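You operate a simulated robot arm through the tools that you are given. There is no shell and no other tool. Be economical: measure what you need, move in short steps, check, and stop when the job is done.

You are at the controls of a simulated robot arm. One attempt, no reset.

Task
Set the height gauge to 60 MM on the yellow block.
Fine: slider down on the block, press the SET 60 key once, raise the slider, block into the yellow well. Hand force only on the gauges. Drop and damage nothing, leave nothing switched on.

Only the result counts: the job must be done as asked and must still hold three seconds after the hand-in. Knocking over, shifting, dropping, spilling or breaking anything else fails it.

Robot
A 7-joint arm with a two-finger parallel gripper, fixed in place. Base frame: the origin is at the foot of the arm, x ahead of it, y to its left, z up; the work surface is at about z = 800. Units: mm, degrees, N and s.
With the tool pointing down near the work surface it reaches from about 300 to 700 mm from the base axis. Its first joint turns from -66.0 to 66.0 degrees. Payload 1.57 kg.
The tool frame sits at the grasp point between the pads (the TCP): z along the fingers, y along the line on which they close. The tips reach 30 mm beyond it. Largest opening 110 mm; finger width 24, thickness 12; the body of the gripper, 48 by 112 mm, starts 78 mm behind the TCP.
Orientation is that of the tool frame in the base frame, as a unit quaternion [w, x, y, z]. With the fingers straight down and closing along the base's y, the tool's x points along the base's -x, its y along +y and its z along -z.

Tools
- The arm moves only by the tool jog_arm. Its argument "targets" is a list of rows, each a list of 7 numbers: the shift along the tool's x, y, z in mm, then the turn, a rotation vector about the tool's x, y, z in degrees, then the finger opening in mm, from 0 to 110. In form: [[dx, dy, dz, wx, wy, wz, fingers], ...]. A call has 1 to 10 rows; each row shifts and turns the commanded pose from where the row before left it, along the tool's axes as they then stand. Each row takes 0.2 s and may step no farther than 50 mm and 8.6 degrees from the row before; otherwise, or with a gripper value out of range, the whole call is refused. Where a pose cannot be reached the arm comes as near as it can. A force on the tool above 40 N (or 10 N above the force at the start of the call, whichever is more), or a blocked arm, ends the call early, and 0.2 s more pass. Each finger travels about 108 mm/s and halts on what it meets, pressing with about 26 N; the grip force reading is that of the motor and also rises with nothing between the fingers. The clock runs only during rows and for 0.2 s after the last one: add rows that do not move to give the fingers time. The reply holds the time, the measured pose of the TCP, the force on the tool along the base axes, the opening and the grip force, in the units named above and with some noise.
- Cameras (640 x 400 px; columns grow to the right, rows downward): "scene" is fixed at [156.4, -392.2, 1391.5]; the picture's right is [0.83, -0.56, 0.00], its down [-0.39, -0.58, -0.71] and it looks along [0.40, 0.59, -0.70] (base axes); focal length 227 px, centre (320, 200). "wrist" rides on the gripper at [70, 16, -141] in the tool frame; the picture's right is [-0.23, 0.97, 0.00], its down [-0.85, -0.20, -0.48] and it looks along [-0.47, -0.11, 0.88] (tool axes); focal length 222 px, centre (320, 200). There is no depth. A picture from a camera that has moved, and an enlarged one, comes with that camera's place and axes in the base frame and with its lens.
- capture(camera): a new picture of that camera. No time passes.
- enlarge(camera, box): a new picture of the part [left, top, right, bottom] of that camera's present view, enlarged. No time passes.
- close_job(): hands the job in; it is judged then, once.

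Work in short steps. Places have to be worked out from the pictures, the camera data and where the tool is seen: move nearer, look again, correct. Check each grasp and each placing, and mend what went wrong. You have 120 turns and 76 pictures in all, those below and enlarged ones among them. Open the gripper and draw the arm clear of the work before you hand the job in, unless the task says otherwise; then end with one line.

The tools are called after "Call:" as a command line: name --pt "numbers of a row" for each row, then --argument value for the rest, lists and objects as JSON in quotes. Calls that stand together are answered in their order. jog_arm: Moves the arm, as the interface text tells. Its arguments: {"type":"object","properties":{"targets":{"type":"array","items":{"type":"array","items":{"type":"number"}}}},"required":["targets"]} The other tools are called the same way: capture (camera) takes a picture; enlarge (camera, box) takes an enlarged picture of a part of a camera's view; close_job () hands the job in.

At the start:

```text
time: 0.0
eef_pos: [341.7, -25.6, 1207.0]
orientation: [0.0, 0.001, 1.0, 0.0]
force: [0.0, 0.0, -0.3]
finger_gap: 110.2
gripper_force: 0.1
```

scene: 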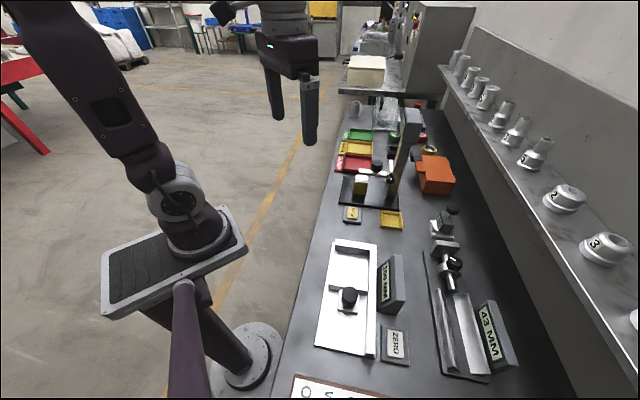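
wrist: 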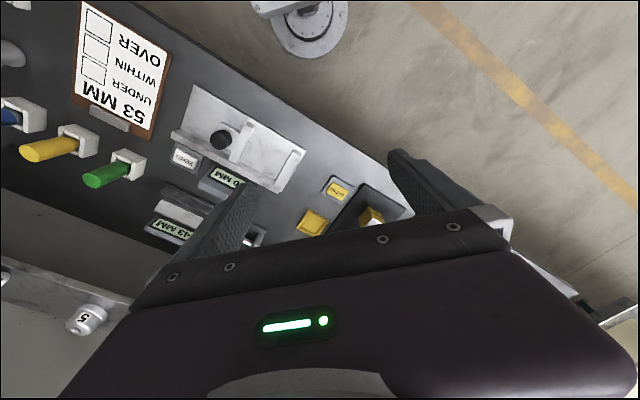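

I start by enlarging the scene around the height gauge.

Call:
enlarge --camera "scene" --box '[320, 90, 480, 240]'

Call:
enlarge --camera "scene" --box '[300, 180, 540, 400]'

```text
2.67 times, centred on (400, 165) of scene
camera zoom: at [156.4, -392.2, 1391.5], right [0.83, -0.56, 0.0], down [-0.39, -0.58, -0.71], along [0.4, 0.59, -0.7], focal length 604 px, centre (107, 293)
```

zoom: 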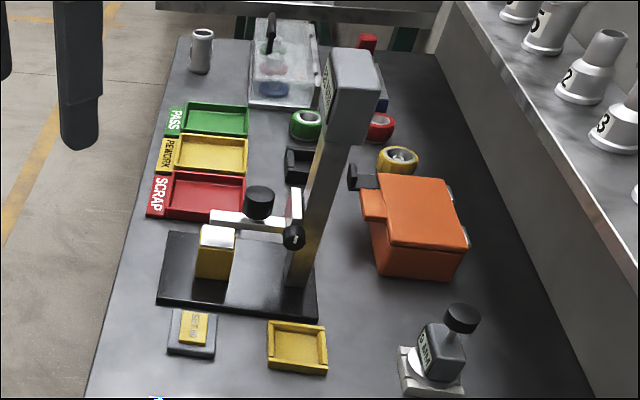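

```text
1.82 times, centred on (420, 290) of scene
camera zoom: at [156.4, -392.2, 1391.5], right [0.83, -0.56, 0.0], down [-0.39, -0.58, -0.71], along [0.4, 0.59, -0.7], focal length 412 px, centre (138, 36)
```

zoom: 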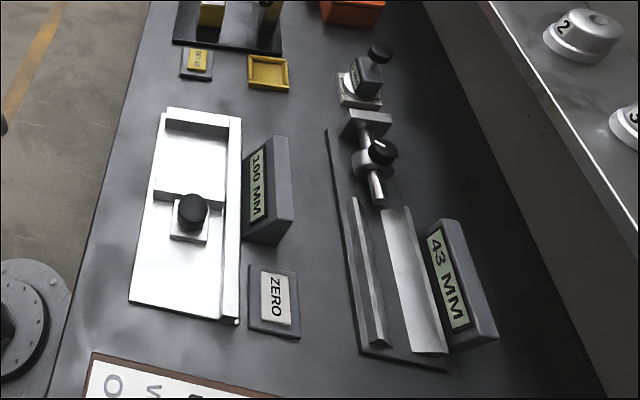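

The gauge stands on the black plate at about x 540–750, y −90–160, turned by roughly −42°. The key is near (543,−19) and the yellow well near (637,−114). I move closer, high up and to the block's side, to look.

Call:
jog_arm --pt "-33 26 10 0 0 0 110" --pt "-33 26 10 0 0 0 110" --pt "-33 26 10 0 0 0 110" --pt "-33 26 10 0 0 0 110" --pt "-33 26 10 0 0 0 110"

Call:
jog_arm --pt "0 0 0 0 0 8.4 110" --pt "0 0 0 0 0 8.4 110" --pt "0 0 0 0 0 8.4 110" --pt "0 0 0 0 0 8.4 110" --pt "0 0 0 0 0 8.4 110"

Call:
capture --camera "wrist"

Call:
capture --camera "scene"

```text
time: 1.2
eef_pos: [508.2, 103.7, 1155.8]
orientation: [0.001, 0.001, 1.0, 0.0]
force: [-0.2, 0.7, 0.2]
finger_gap: 109.9
gripper_force: 0.0
```

```text
time: 2.4
eef_pos: [508.5, 104.0, 1154.9]
orientation: [0.0, 0.359, 0.933, 0.0]
force: [-0.1, 0.1, -0.7]
finger_gap: 109.9
gripper_force: 0.1
```

```text
71 pictures are left
camera wrist: at [467.6, 162.7, 1297.6], right [0.82, 0.57, 0.0], down [0.5, -0.72, 0.48], along [0.27, -0.39, -0.88], focal length 222 px, centre (320, 200)
```

wrist: 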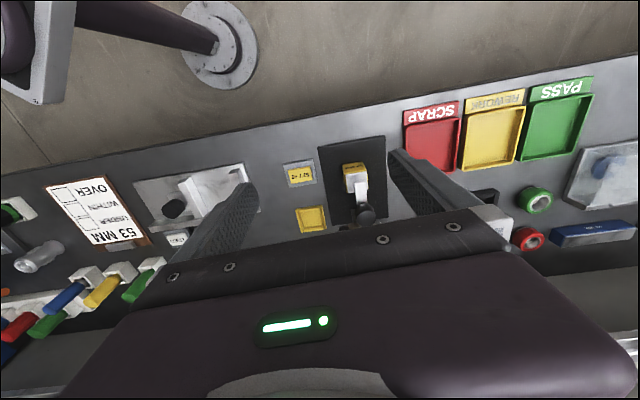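

```text
70 pictures are left
```

scene: 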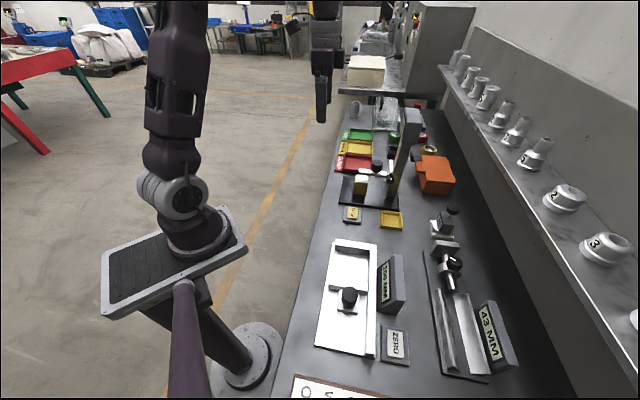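

The gauge is in view; I enlarge it.

Call:
enlarge --camera "wrist" --box '[270, 125, 430, 240]'

```text
3.48 times, centred on (350, 182) of wrist
camera zoom: at [467.6, 162.7, 1297.6], right [0.82, 0.57, 0.0], down [0.5, -0.72, 0.48], along [0.27, -0.39, -0.88], focal length 773 px, centre (216, 261)
```

zoom: 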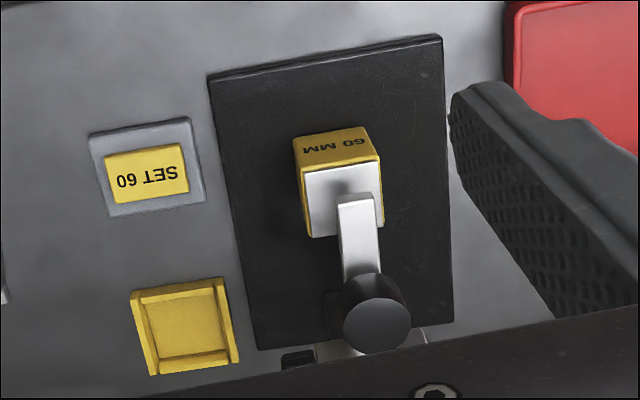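

Block centre is about (640,52) with its top near z 870, the slider's knob is near (671,24) with its top near z 940, and the table is turned 45°. I look tightly at the slider in the scene view.

Call:
enlarge --camera "scene" --box '[350, 145, 414, 205]'

Call:
enlarge --camera "scene" --box '[370, 95, 434, 155]'

```text
6.67 times, centred on (382, 175) of scene
camera zoom: at [156.4, -392.2, 1391.5], right [0.83, -0.56, 0.0], down [-0.39, -0.58, -0.71], along [0.4, 0.59, -0.7], focal length 1511 px, centre (-93, 367)
```

zoom: 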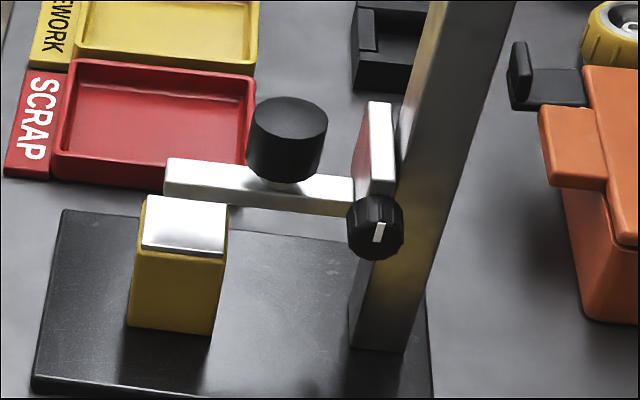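

```text
6.67 times, centred on (402, 125) of scene
camera zoom: at [156.4, -392.2, 1391.5], right [0.83, -0.56, 0.0], down [-0.39, -0.58, -0.71], along [0.4, 0.59, -0.7], focal length 1511 px, centre (-227, 700)
```

zoom: 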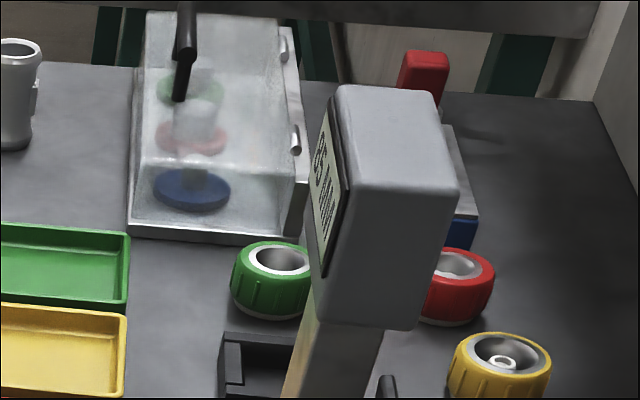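

The slider has a knob on top and a marked rotary knob on its side (perhaps a lock). I align the tool with the gauge and move above the top knob, leaning 8° away from the display head.

Call:
jog_arm --pt "0 0 0 0 0 2.9 110" --pt "0 0 0 0 -8 0 110"

Call:
jog_arm --pt "-29.8 11.6 32 0 0 0 110" --pt "-29.8 11.6 32 0 0 0 110" --pt "-29.8 11.6 32 0 0 0 110" --pt "-29.8 11.6 32 0 0 0 110"

Call:
enlarge --camera "scene" --box '[320, 70, 480, 220]'

Call:
capture --camera "wrist"

```text
time: 3.0
eef_pos: [508.1, 103.5, 1155.9]
orientation: [0.065, 0.382, 0.921, -0.027]
force: [0.5, 0.6, 0.1]
finger_gap: 110.1
gripper_force: 0.0
```

```text
time: 4.0
eef_pos: [635.9, 40.3, 1045.2]
orientation: [0.064, 0.38, 0.922, -0.027]
force: [0.3, -0.5, 0.2]
finger_gap: 110.0
gripper_force: 0.1
```

```text
2.67 times, centred on (400, 145) of scene
camera zoom: at [156.4, -392.2, 1391.5], right [0.83, -0.56, 0.0], down [-0.39, -0.58, -0.71], along [0.4, 0.59, -0.7], focal length 604 px, centre (107, 347)
```

zoom: 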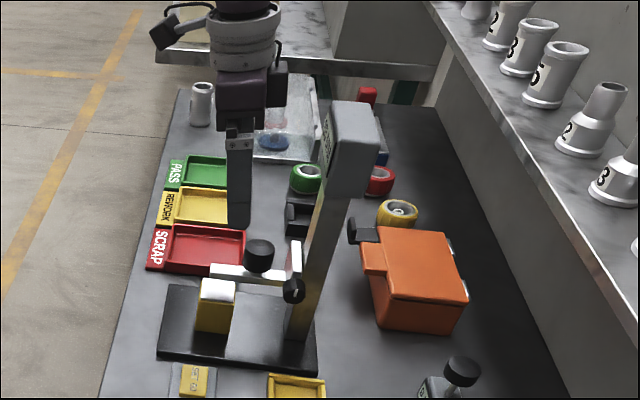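

```text
65 pictures are left
camera wrist: at [584.9, 115.0, 1175.9], right [0.85, 0.53, 0.03], down [0.41, -0.69, 0.59], along [0.34, -0.49, -0.8], focal length 222 px, centre (320, 200)
```

wrist: 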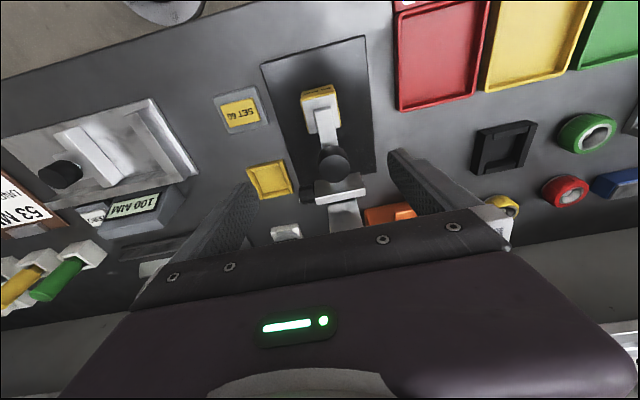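

The knob is confirmed at (670,24). I descend to just above it, keeping the fingers open.

Call:
jog_arm --pt "-11 6.3 42 0 0 0 110" --pt "-11 6.3 42 0 0 0 110"

Call:
enlarge --camera "scene" --box '[340, 90, 440, 190]'

Call:
enlarge --camera "wrist" --box '[220, 60, 460, 240]'

```text
time: 4.6
eef_pos: [667.5, 23.9, 965.9]
orientation: [0.064, 0.381, 0.922, -0.027]
force: [-0.2, 0.3, 0.4]
finger_gap: 109.8
gripper_force: 0.0
```

```text
4.00 times, centred on (390, 140) of scene
camera zoom: at [156.4, -392.2, 1391.5], right [0.83, -0.56, 0.0], down [-0.39, -0.58, -0.71], along [0.4, 0.59, -0.7], focal length 907 px, centre (40, 440)
```

zoom: 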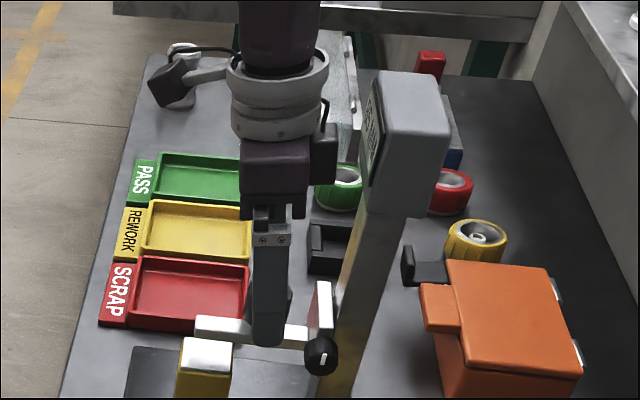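

```text
2.22 times, centred on (340, 150) of wrist
camera zoom: at [617.5, 98.2, 1095.8], right [0.85, 0.53, 0.03], down [0.41, -0.69, 0.59], along [0.34, -0.49, -0.8], focal length 494 px, centre (276, 311)
```

zoom: 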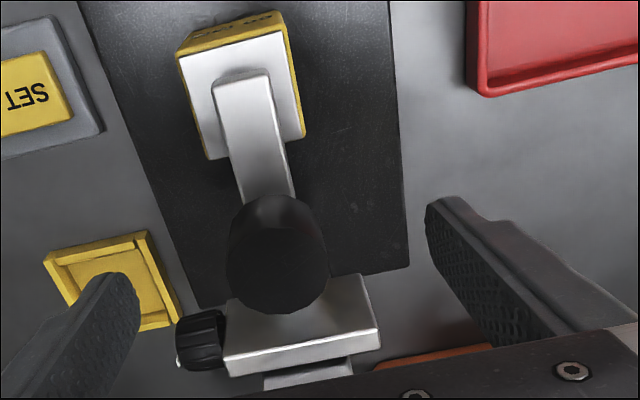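

The knob is centred between the fingers. I lower 28 mm and close on it.

Call:
jog_arm --pt "2 1.2 14 0 0 0 110" --pt "2 1.2 14 0 0 0 110" --pt "0 0 0 0 0 0 70" --pt "0 0 0 0 0 0 50" --pt "0 0 0 0 0 0 30" --pt "0 0 0 0 0 0 30"

Call:
enlarge --camera "scene" --box '[340, 110, 440, 210]'

```text
time: 6.0
eef_pos: [669.7, 25.2, 936.8]
orientation: [0.064, 0.381, 0.922, -0.027]
force: [-10.0, -9.1, -2.7]
finger_gap: 41.0
gripper_force: 6.4
```

```text
4.00 times, centred on (390, 160) of scene
camera zoom: at [156.2, -392.4, 1391.5], right [0.83, -0.56, 0.0], down [-0.39, -0.58, -0.71], along [0.4, 0.59, -0.7], focal length 907 px, centre (40, 360)
```

zoom: 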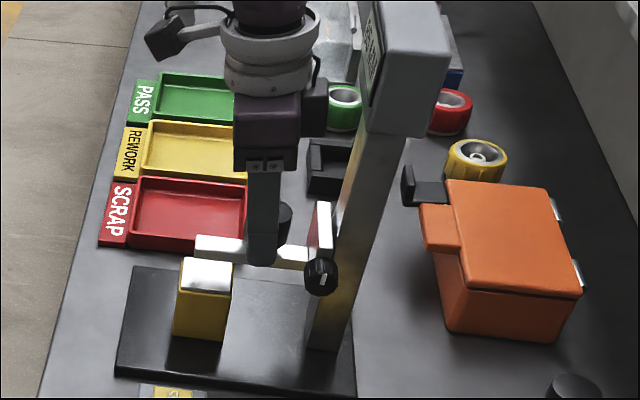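

One-sided force of about 13 N along −q, so the tool is about a millimetre too far in +q. I shift it back slightly.

Call:
jog_arm --pt "0 -1.0 0 0 0 0 30" --pt "0 0 0 0 0 0 30"

```text
time: 6.6
eef_pos: [669.3, 25.5, 938.0]
orientation: [0.065, 0.38, 0.922, -0.027]
force: [-8.2, -9.3, -3.7]
finger_gap: 40.9
gripper_force: 6.1
```

Call:
jog_arm --pt "0 -2.0 0 0 0 0 30" --pt "0 0 0 0 0 0 30"

```text
time: 7.2
eef_pos: [669.0, 24.8, 937.1]
orientation: [0.065, 0.381, 0.922, -0.026]
force: [-5.6, -7.0, -2.1]
finger_gap: 38.3
gripper_force: 5.0
```

The gap shrinks as I shift, so only one pad is touching yet; I keep going in the same direction.

Call:
jog_arm --pt "0 -1.5 0 0 0 0 30" --pt "0 0 0 0 0 0 30"

Call:
jog_arm --pt "0 -1.5 0 0 0 0 30" --pt "0 0 0 0 0 0 30"

Call:
enlarge --camera "wrist" --box '[220, 60, 460, 240]'

```text
time: 7.8
eef_pos: [669.1, 25.2, 938.2]
orientation: [0.065, 0.381, 0.922, -0.027]
force: [7.4, -3.4, -1.5]
finger_gap: 37.8
gripper_force: 43.9
```

```text
time: 8.4
eef_pos: [668.1, 24.2, 938.8]
orientation: [0.067, 0.382, 0.922, -0.025]
force: [24.5, 5.1, -3.1]
finger_gap: 37.7
gripper_force: 44.0
```

```text
2.22 times, centred on (340, 150) of wrist
camera zoom: at [616.7, 98.6, 1068.3], right [0.85, 0.53, 0.04], down [0.41, -0.69, 0.59], along [0.34, -0.49, -0.8], focal length 494 px, centre (276, 311)
```

zoom: 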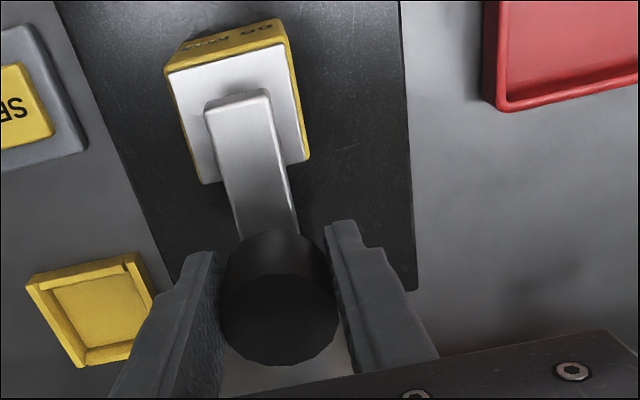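

Gripped at 37.7 mm, but with some side load now. I relax it before moving the slider.

Call:
jog_arm --pt "-0.7 1.2 0 0 0 0 30" --pt "0 0 0 0 0 0 30"

```text
time: 9.0
eef_pos: [667.7, 24.1, 937.6]
orientation: [0.064, 0.381, 0.922, -0.026]
force: [13.4, 11.9, 0.7]
finger_gap: 37.6
gripper_force: 43.5
```

Call:
jog_arm --pt "0 1.5 0 0 0 0 30" --pt "0 0 0 0 0 0 30"

```text
time: 9.6
eef_pos: [667.0, 24.5, 936.7]
orientation: [0.063, 0.382, 0.922, -0.028]
force: [1.5, 5.5, -0.2]
finger_gap: 37.7
gripper_force: 43.2
```

Side load is now small. I lower the slider 3 mm gently and watch the force.

Call:
jog_arm --pt "0.2 0.2 1.5 0 0 0 30" --pt "0.2 0.2 1.5 0 0 0 30"

Call:
enlarge --camera "scene" --box '[350, 145, 414, 205]'

```text
time: 10.2
eef_pos: [668.0, 24.1, 933.4]
orientation: [0.063, 0.382, 0.921, -0.028]
force: [-11.9, 3.5, 0.9]
finger_gap: 37.5
gripper_force: 43.7
```

```text
6.67 times, centred on (382, 175) of scene
camera zoom: at [156.0, -392.1, 1391.6], right [0.83, -0.56, 0.0], down [-0.39, -0.58, -0.71], along [0.4, 0.59, -0.7], focal length 1511 px, centre (-93, 367)
```

zoom: 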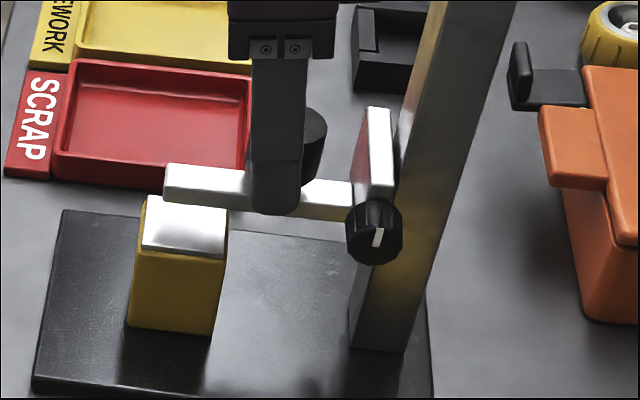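

The slider slides freely. I continue down, easing the side load.

Call:
jog_arm --pt "0.8 0 1.5 0 0 0 30" --pt "0.3 0 1.5 0 0 0 30" --pt "0.2 0 1.5 0 0 0 30"

Call:
jog_arm --pt "0.2 0 1.5 0 0 0 30" --pt "0.2 0 1.0 0 0 0 30"

Call:
enlarge --camera "scene" --box '[350, 145, 414, 205]'

```text
time: 11.0
eef_pos: [667.9, 25.2, 929.9]
orientation: [0.064, 0.382, 0.921, -0.027]
force: [-12.8, -1.5, 0.1]
finger_gap: 37.7
gripper_force: 43.6
```

```text
time: 11.6
eef_pos: [668.4, 25.0, 927.5]
orientation: [0.065, 0.381, 0.922, -0.028]
force: [-16.0, -6.2, 0.5]
finger_gap: 37.8
gripper_force: 43.3
```

```text
6.67 times, centred on (382, 175) of scene
camera zoom: at [155.9, -392.4, 1391.5], right [0.83, -0.56, 0.0], down [-0.39, -0.58, -0.71], along [0.4, 0.59, -0.7], focal length 1511 px, centre (-93, 367)
```

zoom: 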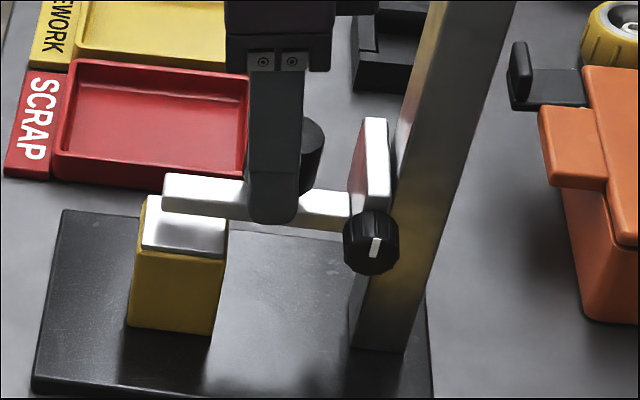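

Still moving down without vertical resistance; I correct the side load and go on in small steps.

Call:
jog_arm --pt "0.5 -1.0 1 0 0 0 30" --pt "0.4 -0.3 1 0 0 0 30" --pt "0.2 0 1 0 0 0 30"

Call:
jog_arm --pt "0.2 0 1 0 0 0 30" --pt "0.2 0 1 0 0 0 30"

Call:
enlarge --camera "scene" --box '[350, 145, 414, 205]'

```text
time: 12.4
eef_pos: [668.4, 25.0, 925.0]
orientation: [0.066, 0.381, 0.922, -0.026]
force: [-3.3, -5.5, 0.7]
finger_gap: 37.7
gripper_force: 43.8
```

```text
time: 13.0
eef_pos: [668.5, 25.7, 922.3]
orientation: [0.066, 0.382, 0.921, -0.026]
force: [2.7, -6.1, 1.6]
finger_gap: 37.9
gripper_force: 43.8
```

```text
6.67 times, centred on (382, 175) of scene
camera zoom: at [156.4, -392.3, 1391.5], right [0.83, -0.56, 0.0], down [-0.39, -0.58, -0.71], along [0.4, 0.59, -0.7], focal length 1511 px, centre (-93, 367)
```

zoom: 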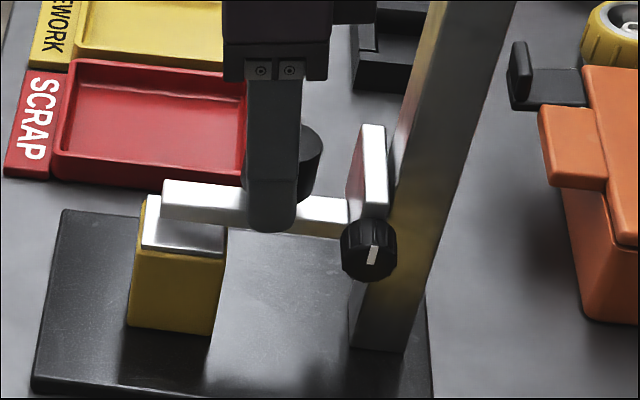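

About 12 mm more to go by the picture; I continue down.

Call:
jog_arm --pt "0.2 0 1.2 0 0 0 30" --pt "0.2 0 1.2 0 0 0 30" --pt "0.2 0 1.2 0 0 0 30" --pt "0.2 0 1.2 0 0 0 30"

Call:
jog_arm --pt "0.2 0 1 0 0 0 30" --pt "0.2 0 1 0 0 0 30" --pt "0.2 0 1 0 0 0 30"

Call:
enlarge --camera "scene" --box '[350, 145, 414, 205]'

```text
time: 14.0
eef_pos: [667.2, 24.2, 917.0]
orientation: [0.066, 0.382, 0.922, -0.026]
force: [14.6, -10.9, 1.6]
finger_gap: 37.9
gripper_force: 44.2
```

```text
time: 14.8
eef_pos: [668.5, 25.1, 915.6]
orientation: [0.066, 0.38, 0.922, -0.027]
force: [12.9, -10.7, 24.6]
finger_gap: 37.7
gripper_force: 44.1
```

```text
6.67 times, centred on (382, 175) of scene
camera zoom: at [156.2, -392.5, 1391.5], right [0.83, -0.56, 0.0], down [-0.39, -0.58, -0.71], along [0.4, 0.59, -0.7], focal length 1511 px, centre (-93, 367)
```

zoom: 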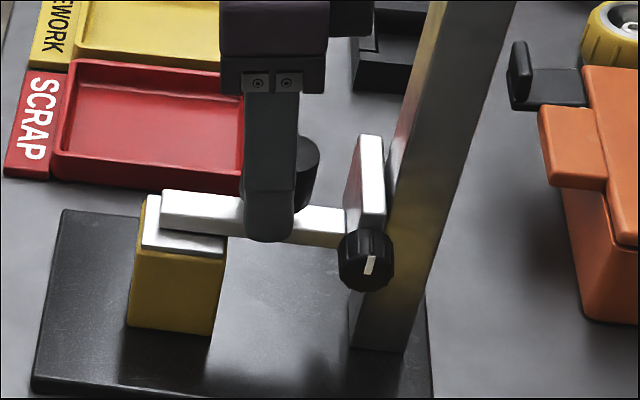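

Contact: 24.6 N upward, the arm is on the block. I ease the pressing force and side load.

Call:
jog_arm --pt "-0.7 0 -0.6 0 0 0 30" --pt "-0.4 0 -0.5 0 0 0 30"

```text
time: 15.4
eef_pos: [667.7, 25.4, 916.0]
orientation: [0.064, 0.38, 0.922, -0.027]
force: [9.8, -4.5, 21.5]
finger_gap: 37.7
gripper_force: 43.6
```

Call:
jog_arm --pt "-0.5 0 -0.7 0 0 0 30" --pt "-0.2 0 0 0 0 0 30"

Call:
enlarge --camera "wrist" --box '[220, 60, 460, 240]'

Call:
enlarge --camera "scene" --box '[385, 105, 425, 142]'

```text
time: 16.0
eef_pos: [666.7, 24.0, 915.9]
orientation: [0.064, 0.38, 0.922, -0.027]
force: [9.5, -0.2, 9.7]
finger_gap: 37.9
gripper_force: 43.8
```

```text
2.22 times, centred on (340, 150) of wrist
camera zoom: at [617.3, 99.1, 1046.4], right [0.85, 0.53, 0.03], down [0.41, -0.69, 0.59], along [0.34, -0.49, -0.81], focal length 494 px, centre (276, 311)
```

zoom: 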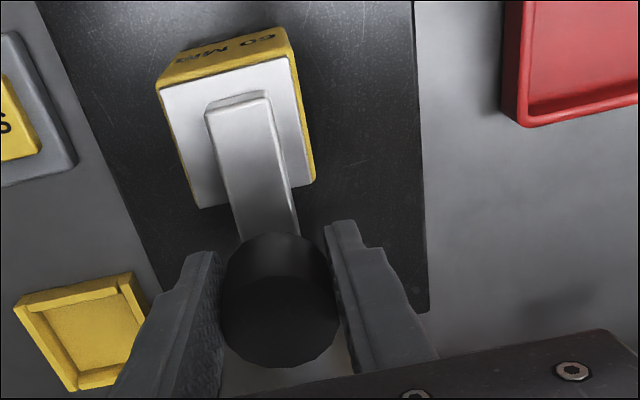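

```text
10.81 times, centred on (405, 124) of scene
camera zoom: at [156.3, -392.1, 1391.5], right [0.83, -0.56, 0.0], down [-0.39, -0.58, -0.71], along [0.4, 0.59, -0.7], focal length 2450 px, centre (-599, 1027)
```

zoom: 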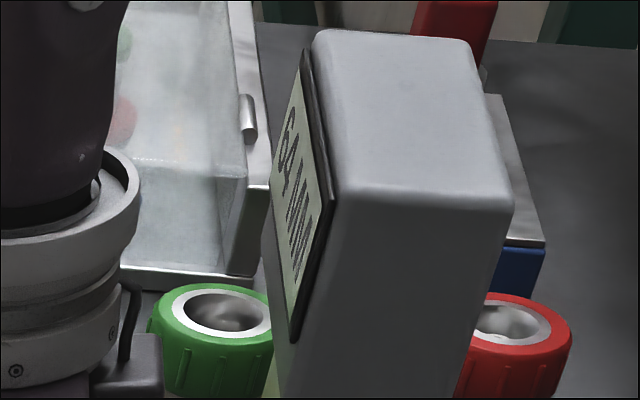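

The display reads 64 MM with the arm resting on the block. I open the fingers and lift straight clear, then check the slider stays down.

Call:
jog_arm --pt "0 0 0 0 0 0 60" --pt "0 0 0 0 0 0 90" --pt "0 0 0 0 0 0 90"

Call:
enlarge --camera "scene" --box '[385, 105, 425, 142]'

```text
time: 16.8
eef_pos: [667.7, 23.9, 916.7]
orientation: [0.065, 0.381, 0.922, -0.027]
force: [-0.1, -0.1, -0.4]
finger_gap: 89.7
gripper_force: 0.1
```

```text
10.81 times, centred on (405, 124) of scene
camera zoom: at [156.4, -392.2, 1391.5], right [0.83, -0.56, 0.0], down [-0.39, -0.58, -0.71], along [0.4, 0.59, -0.7], focal length 2450 px, centre (-599, 1027)
```

zoom: 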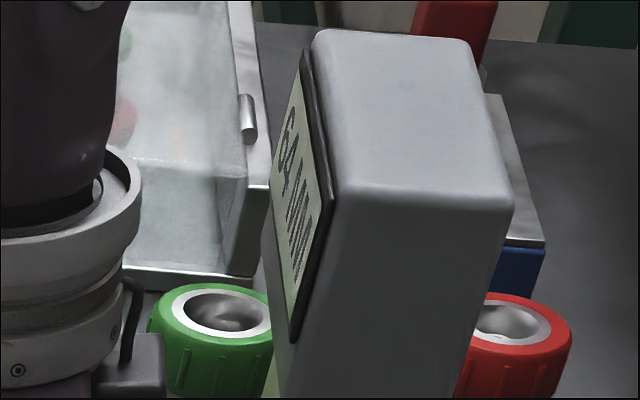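

The slider stays at 64. I lift clear, untilt, close the fingers and move above the SET 60 key at about (541,−23).

Call:
jog_arm --pt "-7 0 -49 0 0 0 90" --pt "-7 0 -49 0 0 0 90" --pt "0 0 0 0 8 0 50" --pt "18.6 -41 0 0 0 0 0" --pt "18.6 -41 0 0 0 0 0" --pt "18.6 -41 0 0 0 0 0" --pt "0 0 40 0 0 0 0" --pt "0 0 40 0 0 0 0"

Call:
capture --camera "wrist"

Call:
enlarge --camera "scene" --box '[320, 130, 420, 230]'

```text
time: 18.6
eef_pos: [542.0, -24.1, 935.3]
orientation: [0.0, 0.382, 0.924, 0.001]
force: [-0.8, -0.5, -0.6]
finger_gap: 0.0
gripper_force: 21.1
```

```text
53 pictures are left
camera wrist: at [504.4, 36.7, 1077.3], right [0.85, 0.53, 0.0], down [0.46, -0.74, 0.48], along [0.25, -0.41, -0.88], focal length 222 px, centre (320, 200)
```

wrist: 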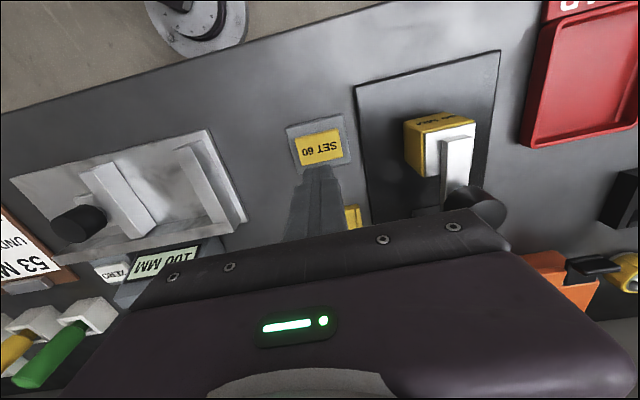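

```text
4.00 times, centred on (370, 180) of scene
camera zoom: at [156.3, -392.2, 1391.5], right [0.83, -0.56, 0.0], down [-0.39, -0.58, -0.71], along [0.4, 0.59, -0.7], focal length 907 px, centre (120, 280)
```

zoom: 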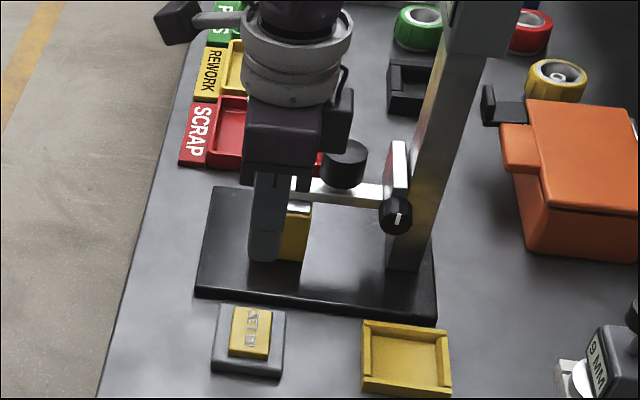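

The key is directly below at (541,−24). I descend toward it and then in small steps until contact.

Call:
jog_arm --pt "0 0 40 0 0 0 0" --pt "0 0 25 0 0 0 0"

Call:
enlarge --camera "scene" --box '[330, 170, 394, 230]'

```text
time: 19.2
eef_pos: [541.4, -23.6, 869.6]
orientation: [0.0, 0.382, 0.924, 0.001]
force: [0.5, -0.5, 1.1]
finger_gap: 0.1
gripper_force: 21.0
```

```text
6.67 times, centred on (362, 200) of scene
camera zoom: at [156.4, -392.2, 1391.5], right [0.83, -0.56, 0.0], down [-0.39, -0.58, -0.71], along [0.4, 0.59, -0.7], focal length 1511 px, centre (40, 200)
```

zoom: 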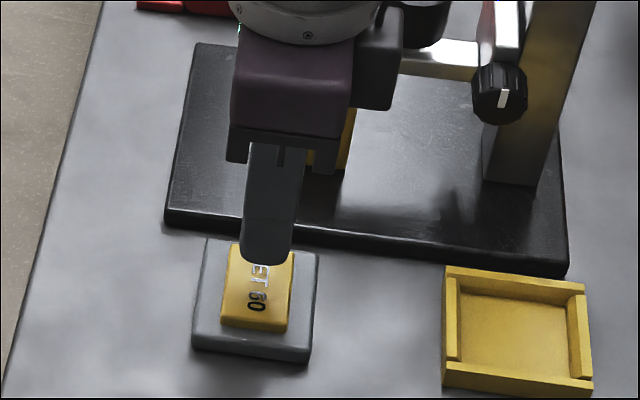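

Tips are about 20 mm above the key. I go down in small steps.

Call:
jog_arm --pt "0 0 5 0 0 0 0" --pt "0 0 5 0 0 0 0" --pt "0 0 3 0 0 0 0"

Call:
jog_arm --pt "0 0 1.5 0 0 0 0" --pt "0 0 1.5 0 0 0 0"

```text
time: 20.0
eef_pos: [541.5, -22.6, 857.3]
orientation: [0.0, 0.383, 0.924, 0.0]
force: [-0.6, 1.0, -0.2]
finger_gap: 0.0
gripper_force: 21.7
```

```text
time: 20.6
eef_pos: [541.4, -23.7, 853.9]
orientation: [0.0, 0.381, 0.925, 0.0]
force: [0.1, 0.4, -0.4]
finger_gap: 0.0
gripper_force: 21.6
```

Call:
jog_arm --pt "0 0 1.5 0 0 0 0" --pt "0 0 1.5 0 0 0 0"

Call:
enlarge --camera "scene" --box '[330, 170, 394, 230]'

```text
time: 21.2
eef_pos: [541.3, -23.5, 850.8]
orientation: [0.0, 0.382, 0.924, 0.001]
force: [0.0, 0.4, -0.4]
finger_gap: 0.0
gripper_force: 20.4
```

```text
6.67 times, centred on (362, 200) of scene
camera zoom: at [156.4, -392.2, 1391.5], right [0.83, -0.56, 0.0], down [-0.39, -0.58, -0.71], along [0.4, 0.59, -0.7], focal length 1511 px, centre (40, 200)
```

zoom: 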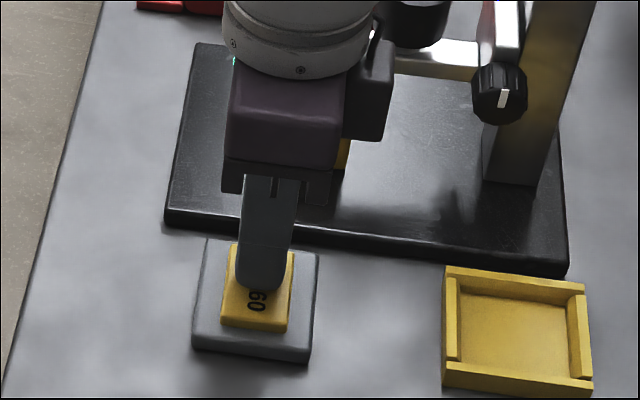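

No contact yet; perhaps 6–8 mm more. I continue in 1–1.5 mm steps.

Call:
jog_arm --pt "0 0 1.5 0 0 0 0" --pt "0 0 1.5 0 0 0 0"

Call:
jog_arm --pt "0 0 1 0 0 0 0" --pt "0 0 1 0 0 0 0"

```text
time: 21.8
eef_pos: [542.2, -23.6, 849.0]
orientation: [0.0, 0.382, 0.924, 0.001]
force: [0.4, 0.5, 0.0]
finger_gap: 0.0
gripper_force: 21.1
```

```text
time: 22.4
eef_pos: [541.5, -23.4, 846.3]
orientation: [0.0, 0.382, 0.924, 0.0]
force: [-0.9, -1.5, 2.4]
finger_gap: 0.1
gripper_force: 21.7
```

Light contact (2.4 N) at tip height about 816; I press a little further.

Call:
jog_arm --pt "0 0 1 0 0 0 0" --pt "0 0 0.5 0 0 0 0"

Call:
enlarge --camera "scene" --box '[385, 105, 425, 142]'

```text
time: 23.0
eef_pos: [542.3, -23.7, 844.7]
orientation: [0.001, 0.381, 0.924, 0.0]
force: [1.4, -2.9, 5.6]
finger_gap: 0.2
gripper_force: 21.1
```

```text
10.81 times, centred on (405, 124) of scene
camera zoom: at [156.3, -392.2, 1391.5], right [0.83, -0.56, 0.0], down [-0.39, -0.58, -0.71], along [0.4, 0.59, -0.7], focal length 2450 px, centre (-599, 1027)
```

zoom: 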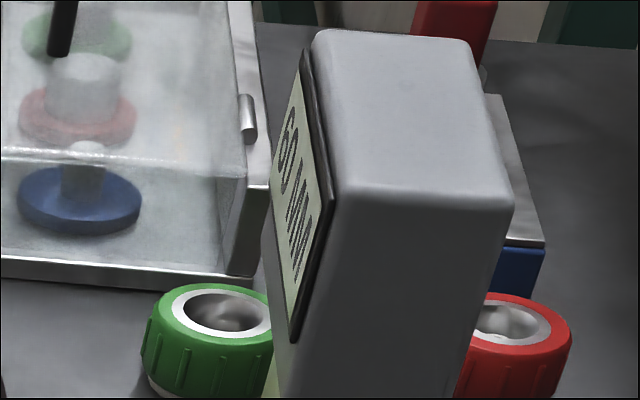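

The display now reads 60 MM. I lift off straight, return above the slider knob, and open the fingers.

Call:
jog_arm --pt "0 0 -42.5 0 0 0 0" --pt "0 0 -42.5 0 0 0 0" --pt "0 0 -42.5 0 0 0 0" --pt "0 0 -42.5 0 0 0 0" --pt "-18.6 41 0 0 0 0 40" --pt "-18.6 41 0 0 0 0 90" --pt "-18.6 41 0 0 0 0 90" --pt "0 0 0 0 -8 0 90"

Call:
enlarge --camera "scene" --box '[385, 105, 425, 142]'

Call:
enlarge --camera "wrist" --box '[220, 60, 460, 240]'

```text
time: 24.8
eef_pos: [668.8, 23.4, 1014.4]
orientation: [0.065, 0.381, 0.922, -0.026]
force: [0.3, 0.3, 0.1]
finger_gap: 89.8
gripper_force: 0.1
```

```text
10.81 times, centred on (405, 124) of scene
camera zoom: at [156.4, -392.2, 1391.5], right [0.83, -0.56, 0.0], down [-0.39, -0.58, -0.71], along [0.4, 0.59, -0.7], focal length 2450 px, centre (-599, 1027)
```

zoom: 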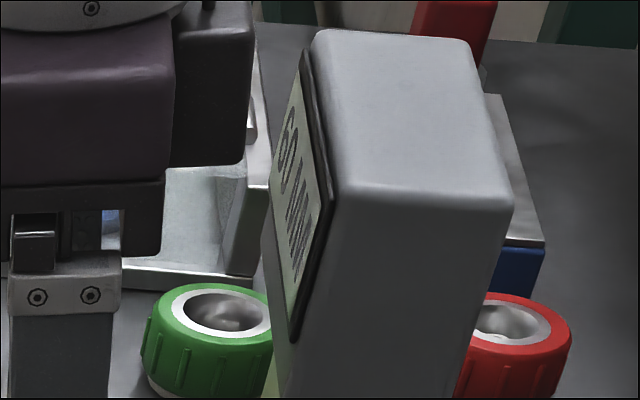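

```text
2.22 times, centred on (340, 150) of wrist
camera zoom: at [618.1, 98.2, 1145.3], right [0.85, 0.53, 0.03], down [0.41, -0.69, 0.59], along [0.34, -0.49, -0.8], focal length 494 px, centre (276, 311)
```

zoom: 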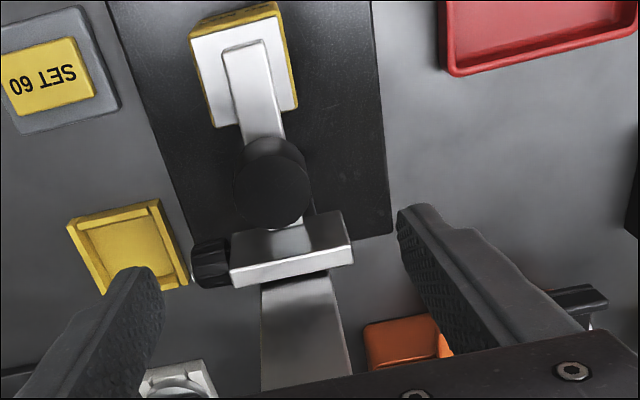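

It holds at 60. I descend to the knob and close.

Call:
jog_arm --pt "7 0 48.5 0 0 0 90" --pt "7 0 48.5 0 0 0 90" --pt "0 0 0 0 0 0 60" --pt "0 0 0 0 0 0 40" --pt "0 0 0 0 0 0 30" --pt "0 0 0 0 0 0 30"

```text
time: 26.2
eef_pos: [668.5, 25.6, 917.8]
orientation: [0.064, 0.381, 0.922, -0.028]
force: [6.0, 3.6, -3.3]
finger_gap: 37.6
gripper_force: 43.5
```

Gripped with little side load. I raise the slider in small steps.

Call:
jog_arm --pt "-0.5 0 -2 0 0 0 30" --pt "-0.4 0 -3 0 0 0 30" --pt "-0.4 0 -3 0 0 0 30" --pt "-0.4 0 -3 0 0 0 30"

Call:
jog_arm --pt "-0.4 0 -3 0 0 0 30" --pt "-0.4 0 -3 0 0 0 30" --pt "-0.4 0 -3 0 0 0 30"

Call:
enlarge --camera "scene" --box '[340, 100, 430, 200]'

```text
time: 27.2
eef_pos: [668.8, 24.5, 928.5]
orientation: [0.065, 0.381, 0.922, -0.026]
force: [3.1, 5.8, -3.4]
finger_gap: 37.8
gripper_force: 44.1
```

```text
time: 28.0
eef_pos: [668.2, 24.2, 936.4]
orientation: [0.064, 0.381, 0.922, -0.026]
force: [1.2, 6.0, -4.8]
finger_gap: 37.8
gripper_force: 43.9
```

```text
4.00 times, centred on (385, 150) of scene
camera zoom: at [156.5, -392.0, 1391.6], right [0.83, -0.56, 0.0], down [-0.39, -0.58, -0.71], along [0.4, 0.59, -0.7], focal length 907 px, centre (60, 400)
```

zoom: 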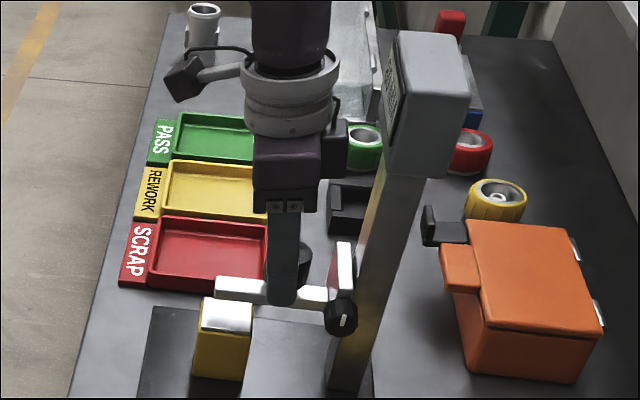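

The slider rises smoothly. I continue another 30–40 mm, watching the force.

Call:
jog_arm --pt "-0.5 0.2 -4 0 0 0 30" --pt "-0.5 0.2 -4 0 0 0 30" --pt "-0.5 0 -4 0 0 0 30" --pt "-0.5 0 -4 0 0 0 30" --pt "-0.5 0 -4 0 0 0 30"

Call:
jog_arm --pt "-0.5 0 -4 0 0 0 30" --pt "-0.5 0 -4 0 0 0 30" --pt "-0.5 0 -4 0 0 0 30" --pt "-0.5 0 -4 0 0 0 30"

Call:
enlarge --camera "scene" --box '[340, 100, 430, 200]'

```text
time: 29.2
eef_pos: [668.2, 25.2, 957.9]
orientation: [0.065, 0.382, 0.922, -0.027]
force: [-2.0, 0.3, -4.4]
finger_gap: 37.8
gripper_force: 43.4
```

```text
time: 30.2
eef_pos: [667.9, 25.0, 973.7]
orientation: [0.064, 0.382, 0.922, -0.026]
force: [-0.7, -6.4, -4.0]
finger_gap: 37.4
gripper_force: 43.4
```

```text
4.00 times, centred on (385, 150) of scene
camera zoom: at [156.4, -392.4, 1391.5], right [0.83, -0.56, 0.0], down [-0.39, -0.58, -0.71], along [0.4, 0.59, -0.7], focal length 907 px, centre (60, 400)
```

zoom: 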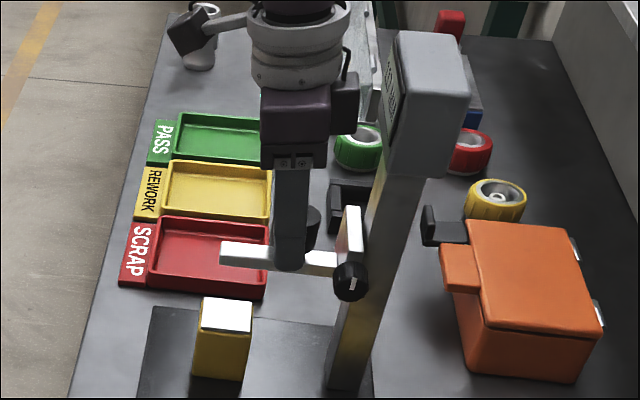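

The slider is up about 57 mm. I release the knob and check that it stays.

Call:
jog_arm --pt "0 0 0 0 0 0 50" --pt "0 0 0 0 0 0 90" --pt "0 0 0 0 0 0 90" --pt "-5 0 -40 0 0 0 90" --pt "-5 0 -40 0 0 0 90"

Call:
enlarge --camera "scene" --box '[340, 100, 430, 200]'

```text
time: 31.4
eef_pos: [665.8, 25.8, 1053.5]
orientation: [0.064, 0.382, 0.922, -0.026]
force: [-0.2, -0.7, 0.1]
finger_gap: 90.0
gripper_force: 0.0
```

```text
4.00 times, centred on (385, 150) of scene
camera zoom: at [156.3, -392.2, 1391.5], right [0.83, -0.56, 0.0], down [-0.39, -0.58, -0.71], along [0.4, 0.59, -0.7], focal length 907 px, centre (60, 400)
```

zoom: 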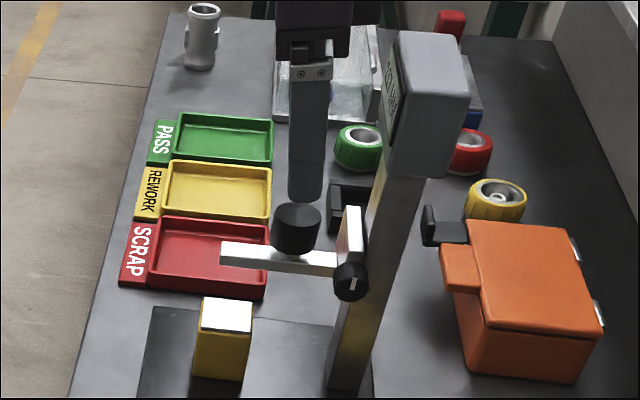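

The slider holds. Now I back off sideways from the column and tilt the tool to 30° so the block can be gripped under the raised arm.

Call:
jog_arm --pt "37.1 0 -5.2 0 0 0 90" --pt "37.1 0 -5.2 0 0 0 90" --pt "37.1 0 -5.2 0 0 0 90" --pt "37.1 0 -5.2 0 0 0 90" --pt "0 0 0 0 -7.4 0 90" --pt "0 0 0 0 -7.4 0 90" --pt "0 0 0 0 -7.4 0 90"

Call:
enlarge --camera "wrist" --box '[220, 40, 500, 240]'

```text
time: 33.0
eef_pos: [561.0, 132.5, 1054.9]
orientation: [0.242, 0.369, 0.892, -0.099]
force: [0.0, 0.4, 0.7]
finger_gap: 90.1
gripper_force: 0.0
```

```text
2.00 times, centred on (360, 140) of wrist
camera zoom: at [480.1, 236.6, 1141.2], right [0.83, 0.55, 0.12], down [0.21, -0.49, 0.84], along [0.52, -0.67, -0.52], focal length 444 px, centre (240, 320)
```

zoom: 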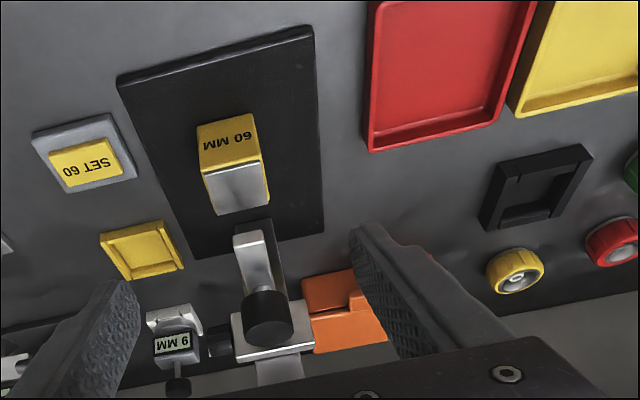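

Block centre measured again at (640,51). I approach along the finger axis, stopping about 40 mm short.

Call:
jog_arm --pt "1.9 -0.3 44 0 0 0 90" --pt "1.9 -0.3 44 0 0 0 90" --pt "1.9 -0.3 44 0 0 0 90" --pt "1.9 -0.3 44 0 0 0 90"

Call:
enlarge --camera "wrist" --box '[200, 20, 480, 220]'

Call:
enlarge --camera "scene" --box '[330, 120, 420, 210]'

```text
time: 34.0
eef_pos: [617.8, 72.7, 896.5]
orientation: [0.24, 0.369, 0.892, -0.1]
force: [-1.3, -0.8, 0.1]
finger_gap: 89.9
gripper_force: 0.1
```

```text
2.00 times, centred on (340, 120) of wrist
camera zoom: at [538.2, 176.0, 984.2], right [0.83, 0.55, 0.11], down [0.21, -0.49, 0.84], along [0.52, -0.67, -0.52], focal length 444 px, centre (280, 360)
```

zoom: 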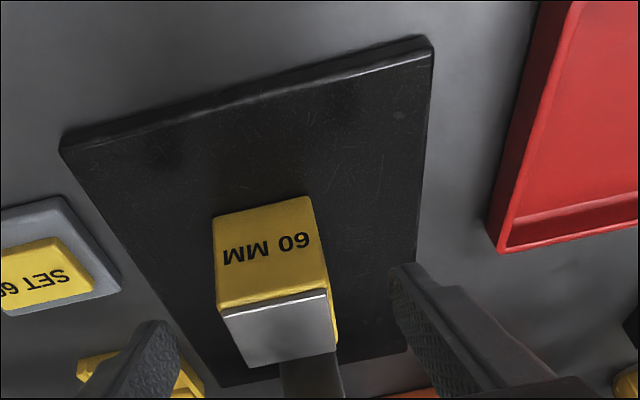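

```text
4.44 times, centred on (375, 165) of scene
camera zoom: at [156.4, -392.2, 1391.5], right [0.83, -0.56, 0.0], down [-0.39, -0.58, -0.71], along [0.4, 0.59, -0.7], focal length 1007 px, centre (76, 356)
```

zoom: 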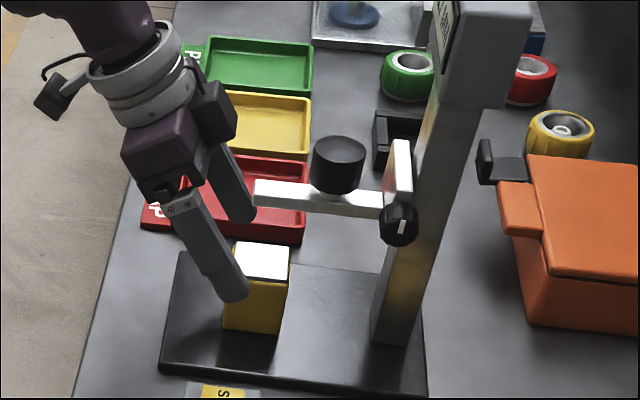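

Fingers are well aligned around the block. I advance the last 40 mm and close.

Call:
jog_arm --pt "0 0 20 0 0 0 90" --pt "0 0 20 0 0 0 90" --pt "0 0 0 0 0 0 65" --pt "0 0 0 0 0 0 52" --pt "0 0 0 0 0 0 46" --pt "0 0 0 0 0 0 40" --pt "0 0 0 0 0 0 35"

Call:
enlarge --camera "wrist" --box '[200, 20, 480, 220]'

Call:
enlarge --camera "scene" --box '[330, 120, 420, 210]'

```text
time: 35.6
eef_pos: [632.3, 58.8, 863.5]
orientation: [0.24, 0.369, 0.892, -0.1]
force: [0.0, -0.4, 0.1]
finger_gap: 48.0
gripper_force: 25.9
```

```text
2.00 times, centred on (340, 120) of wrist
camera zoom: at [552.4, 163.1, 950.5], right [0.83, 0.55, 0.11], down [0.21, -0.49, 0.84], along [0.52, -0.67, -0.52], focal length 444 px, centre (280, 360)
```

zoom: 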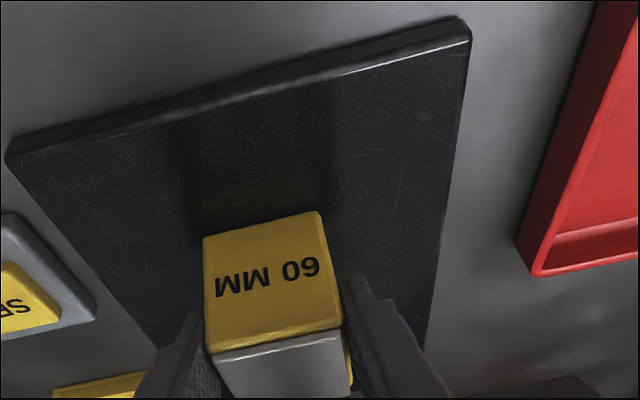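

```text
4.44 times, centred on (375, 165) of scene
camera zoom: at [156.4, -392.2, 1391.5], right [0.83, -0.56, 0.0], down [-0.39, -0.58, -0.71], along [0.4, 0.59, -0.7], focal length 1007 px, centre (76, 356)
```

zoom: 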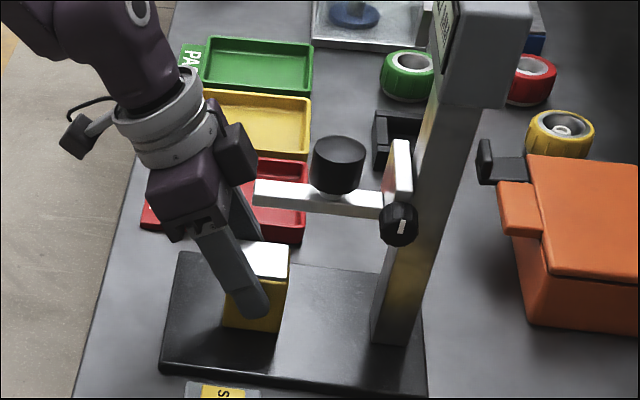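

Gripped at 48.0 mm without side force. I lift 20 mm and back out 30 mm from under the arm, then check.

Call:
jog_arm --pt "-2.5 0 -4.3 0 0 0 35" --pt "-7.6 0 -13 0 0 0 35" --pt "13 0 -7.6 0 0 0 35" --pt "13 0 -7.6 0 0 0 35"

Call:
enlarge --camera "scene" --box '[330, 120, 420, 210]'

```text
time: 36.6
eef_pos: [611.3, 79.6, 883.9]
orientation: [0.241, 0.369, 0.892, -0.1]
force: [0.5, -0.7, -2.1]
finger_gap: 47.7
gripper_force: 25.9
```

```text
4.44 times, centred on (375, 165) of scene
camera zoom: at [156.4, -392.2, 1391.5], right [0.83, -0.56, 0.0], down [-0.39, -0.58, -0.71], along [0.4, 0.59, -0.7], focal length 1007 px, centre (76, 356)
```

zoom: 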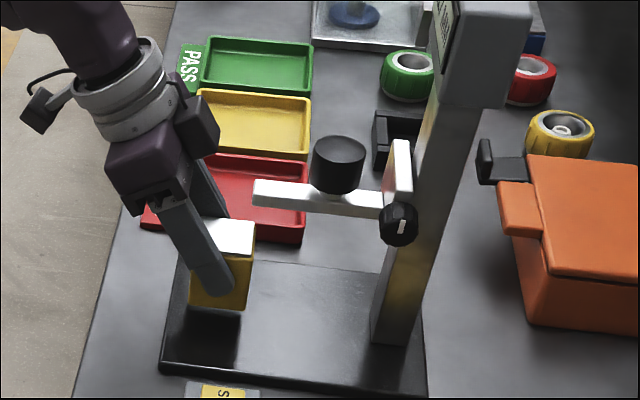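

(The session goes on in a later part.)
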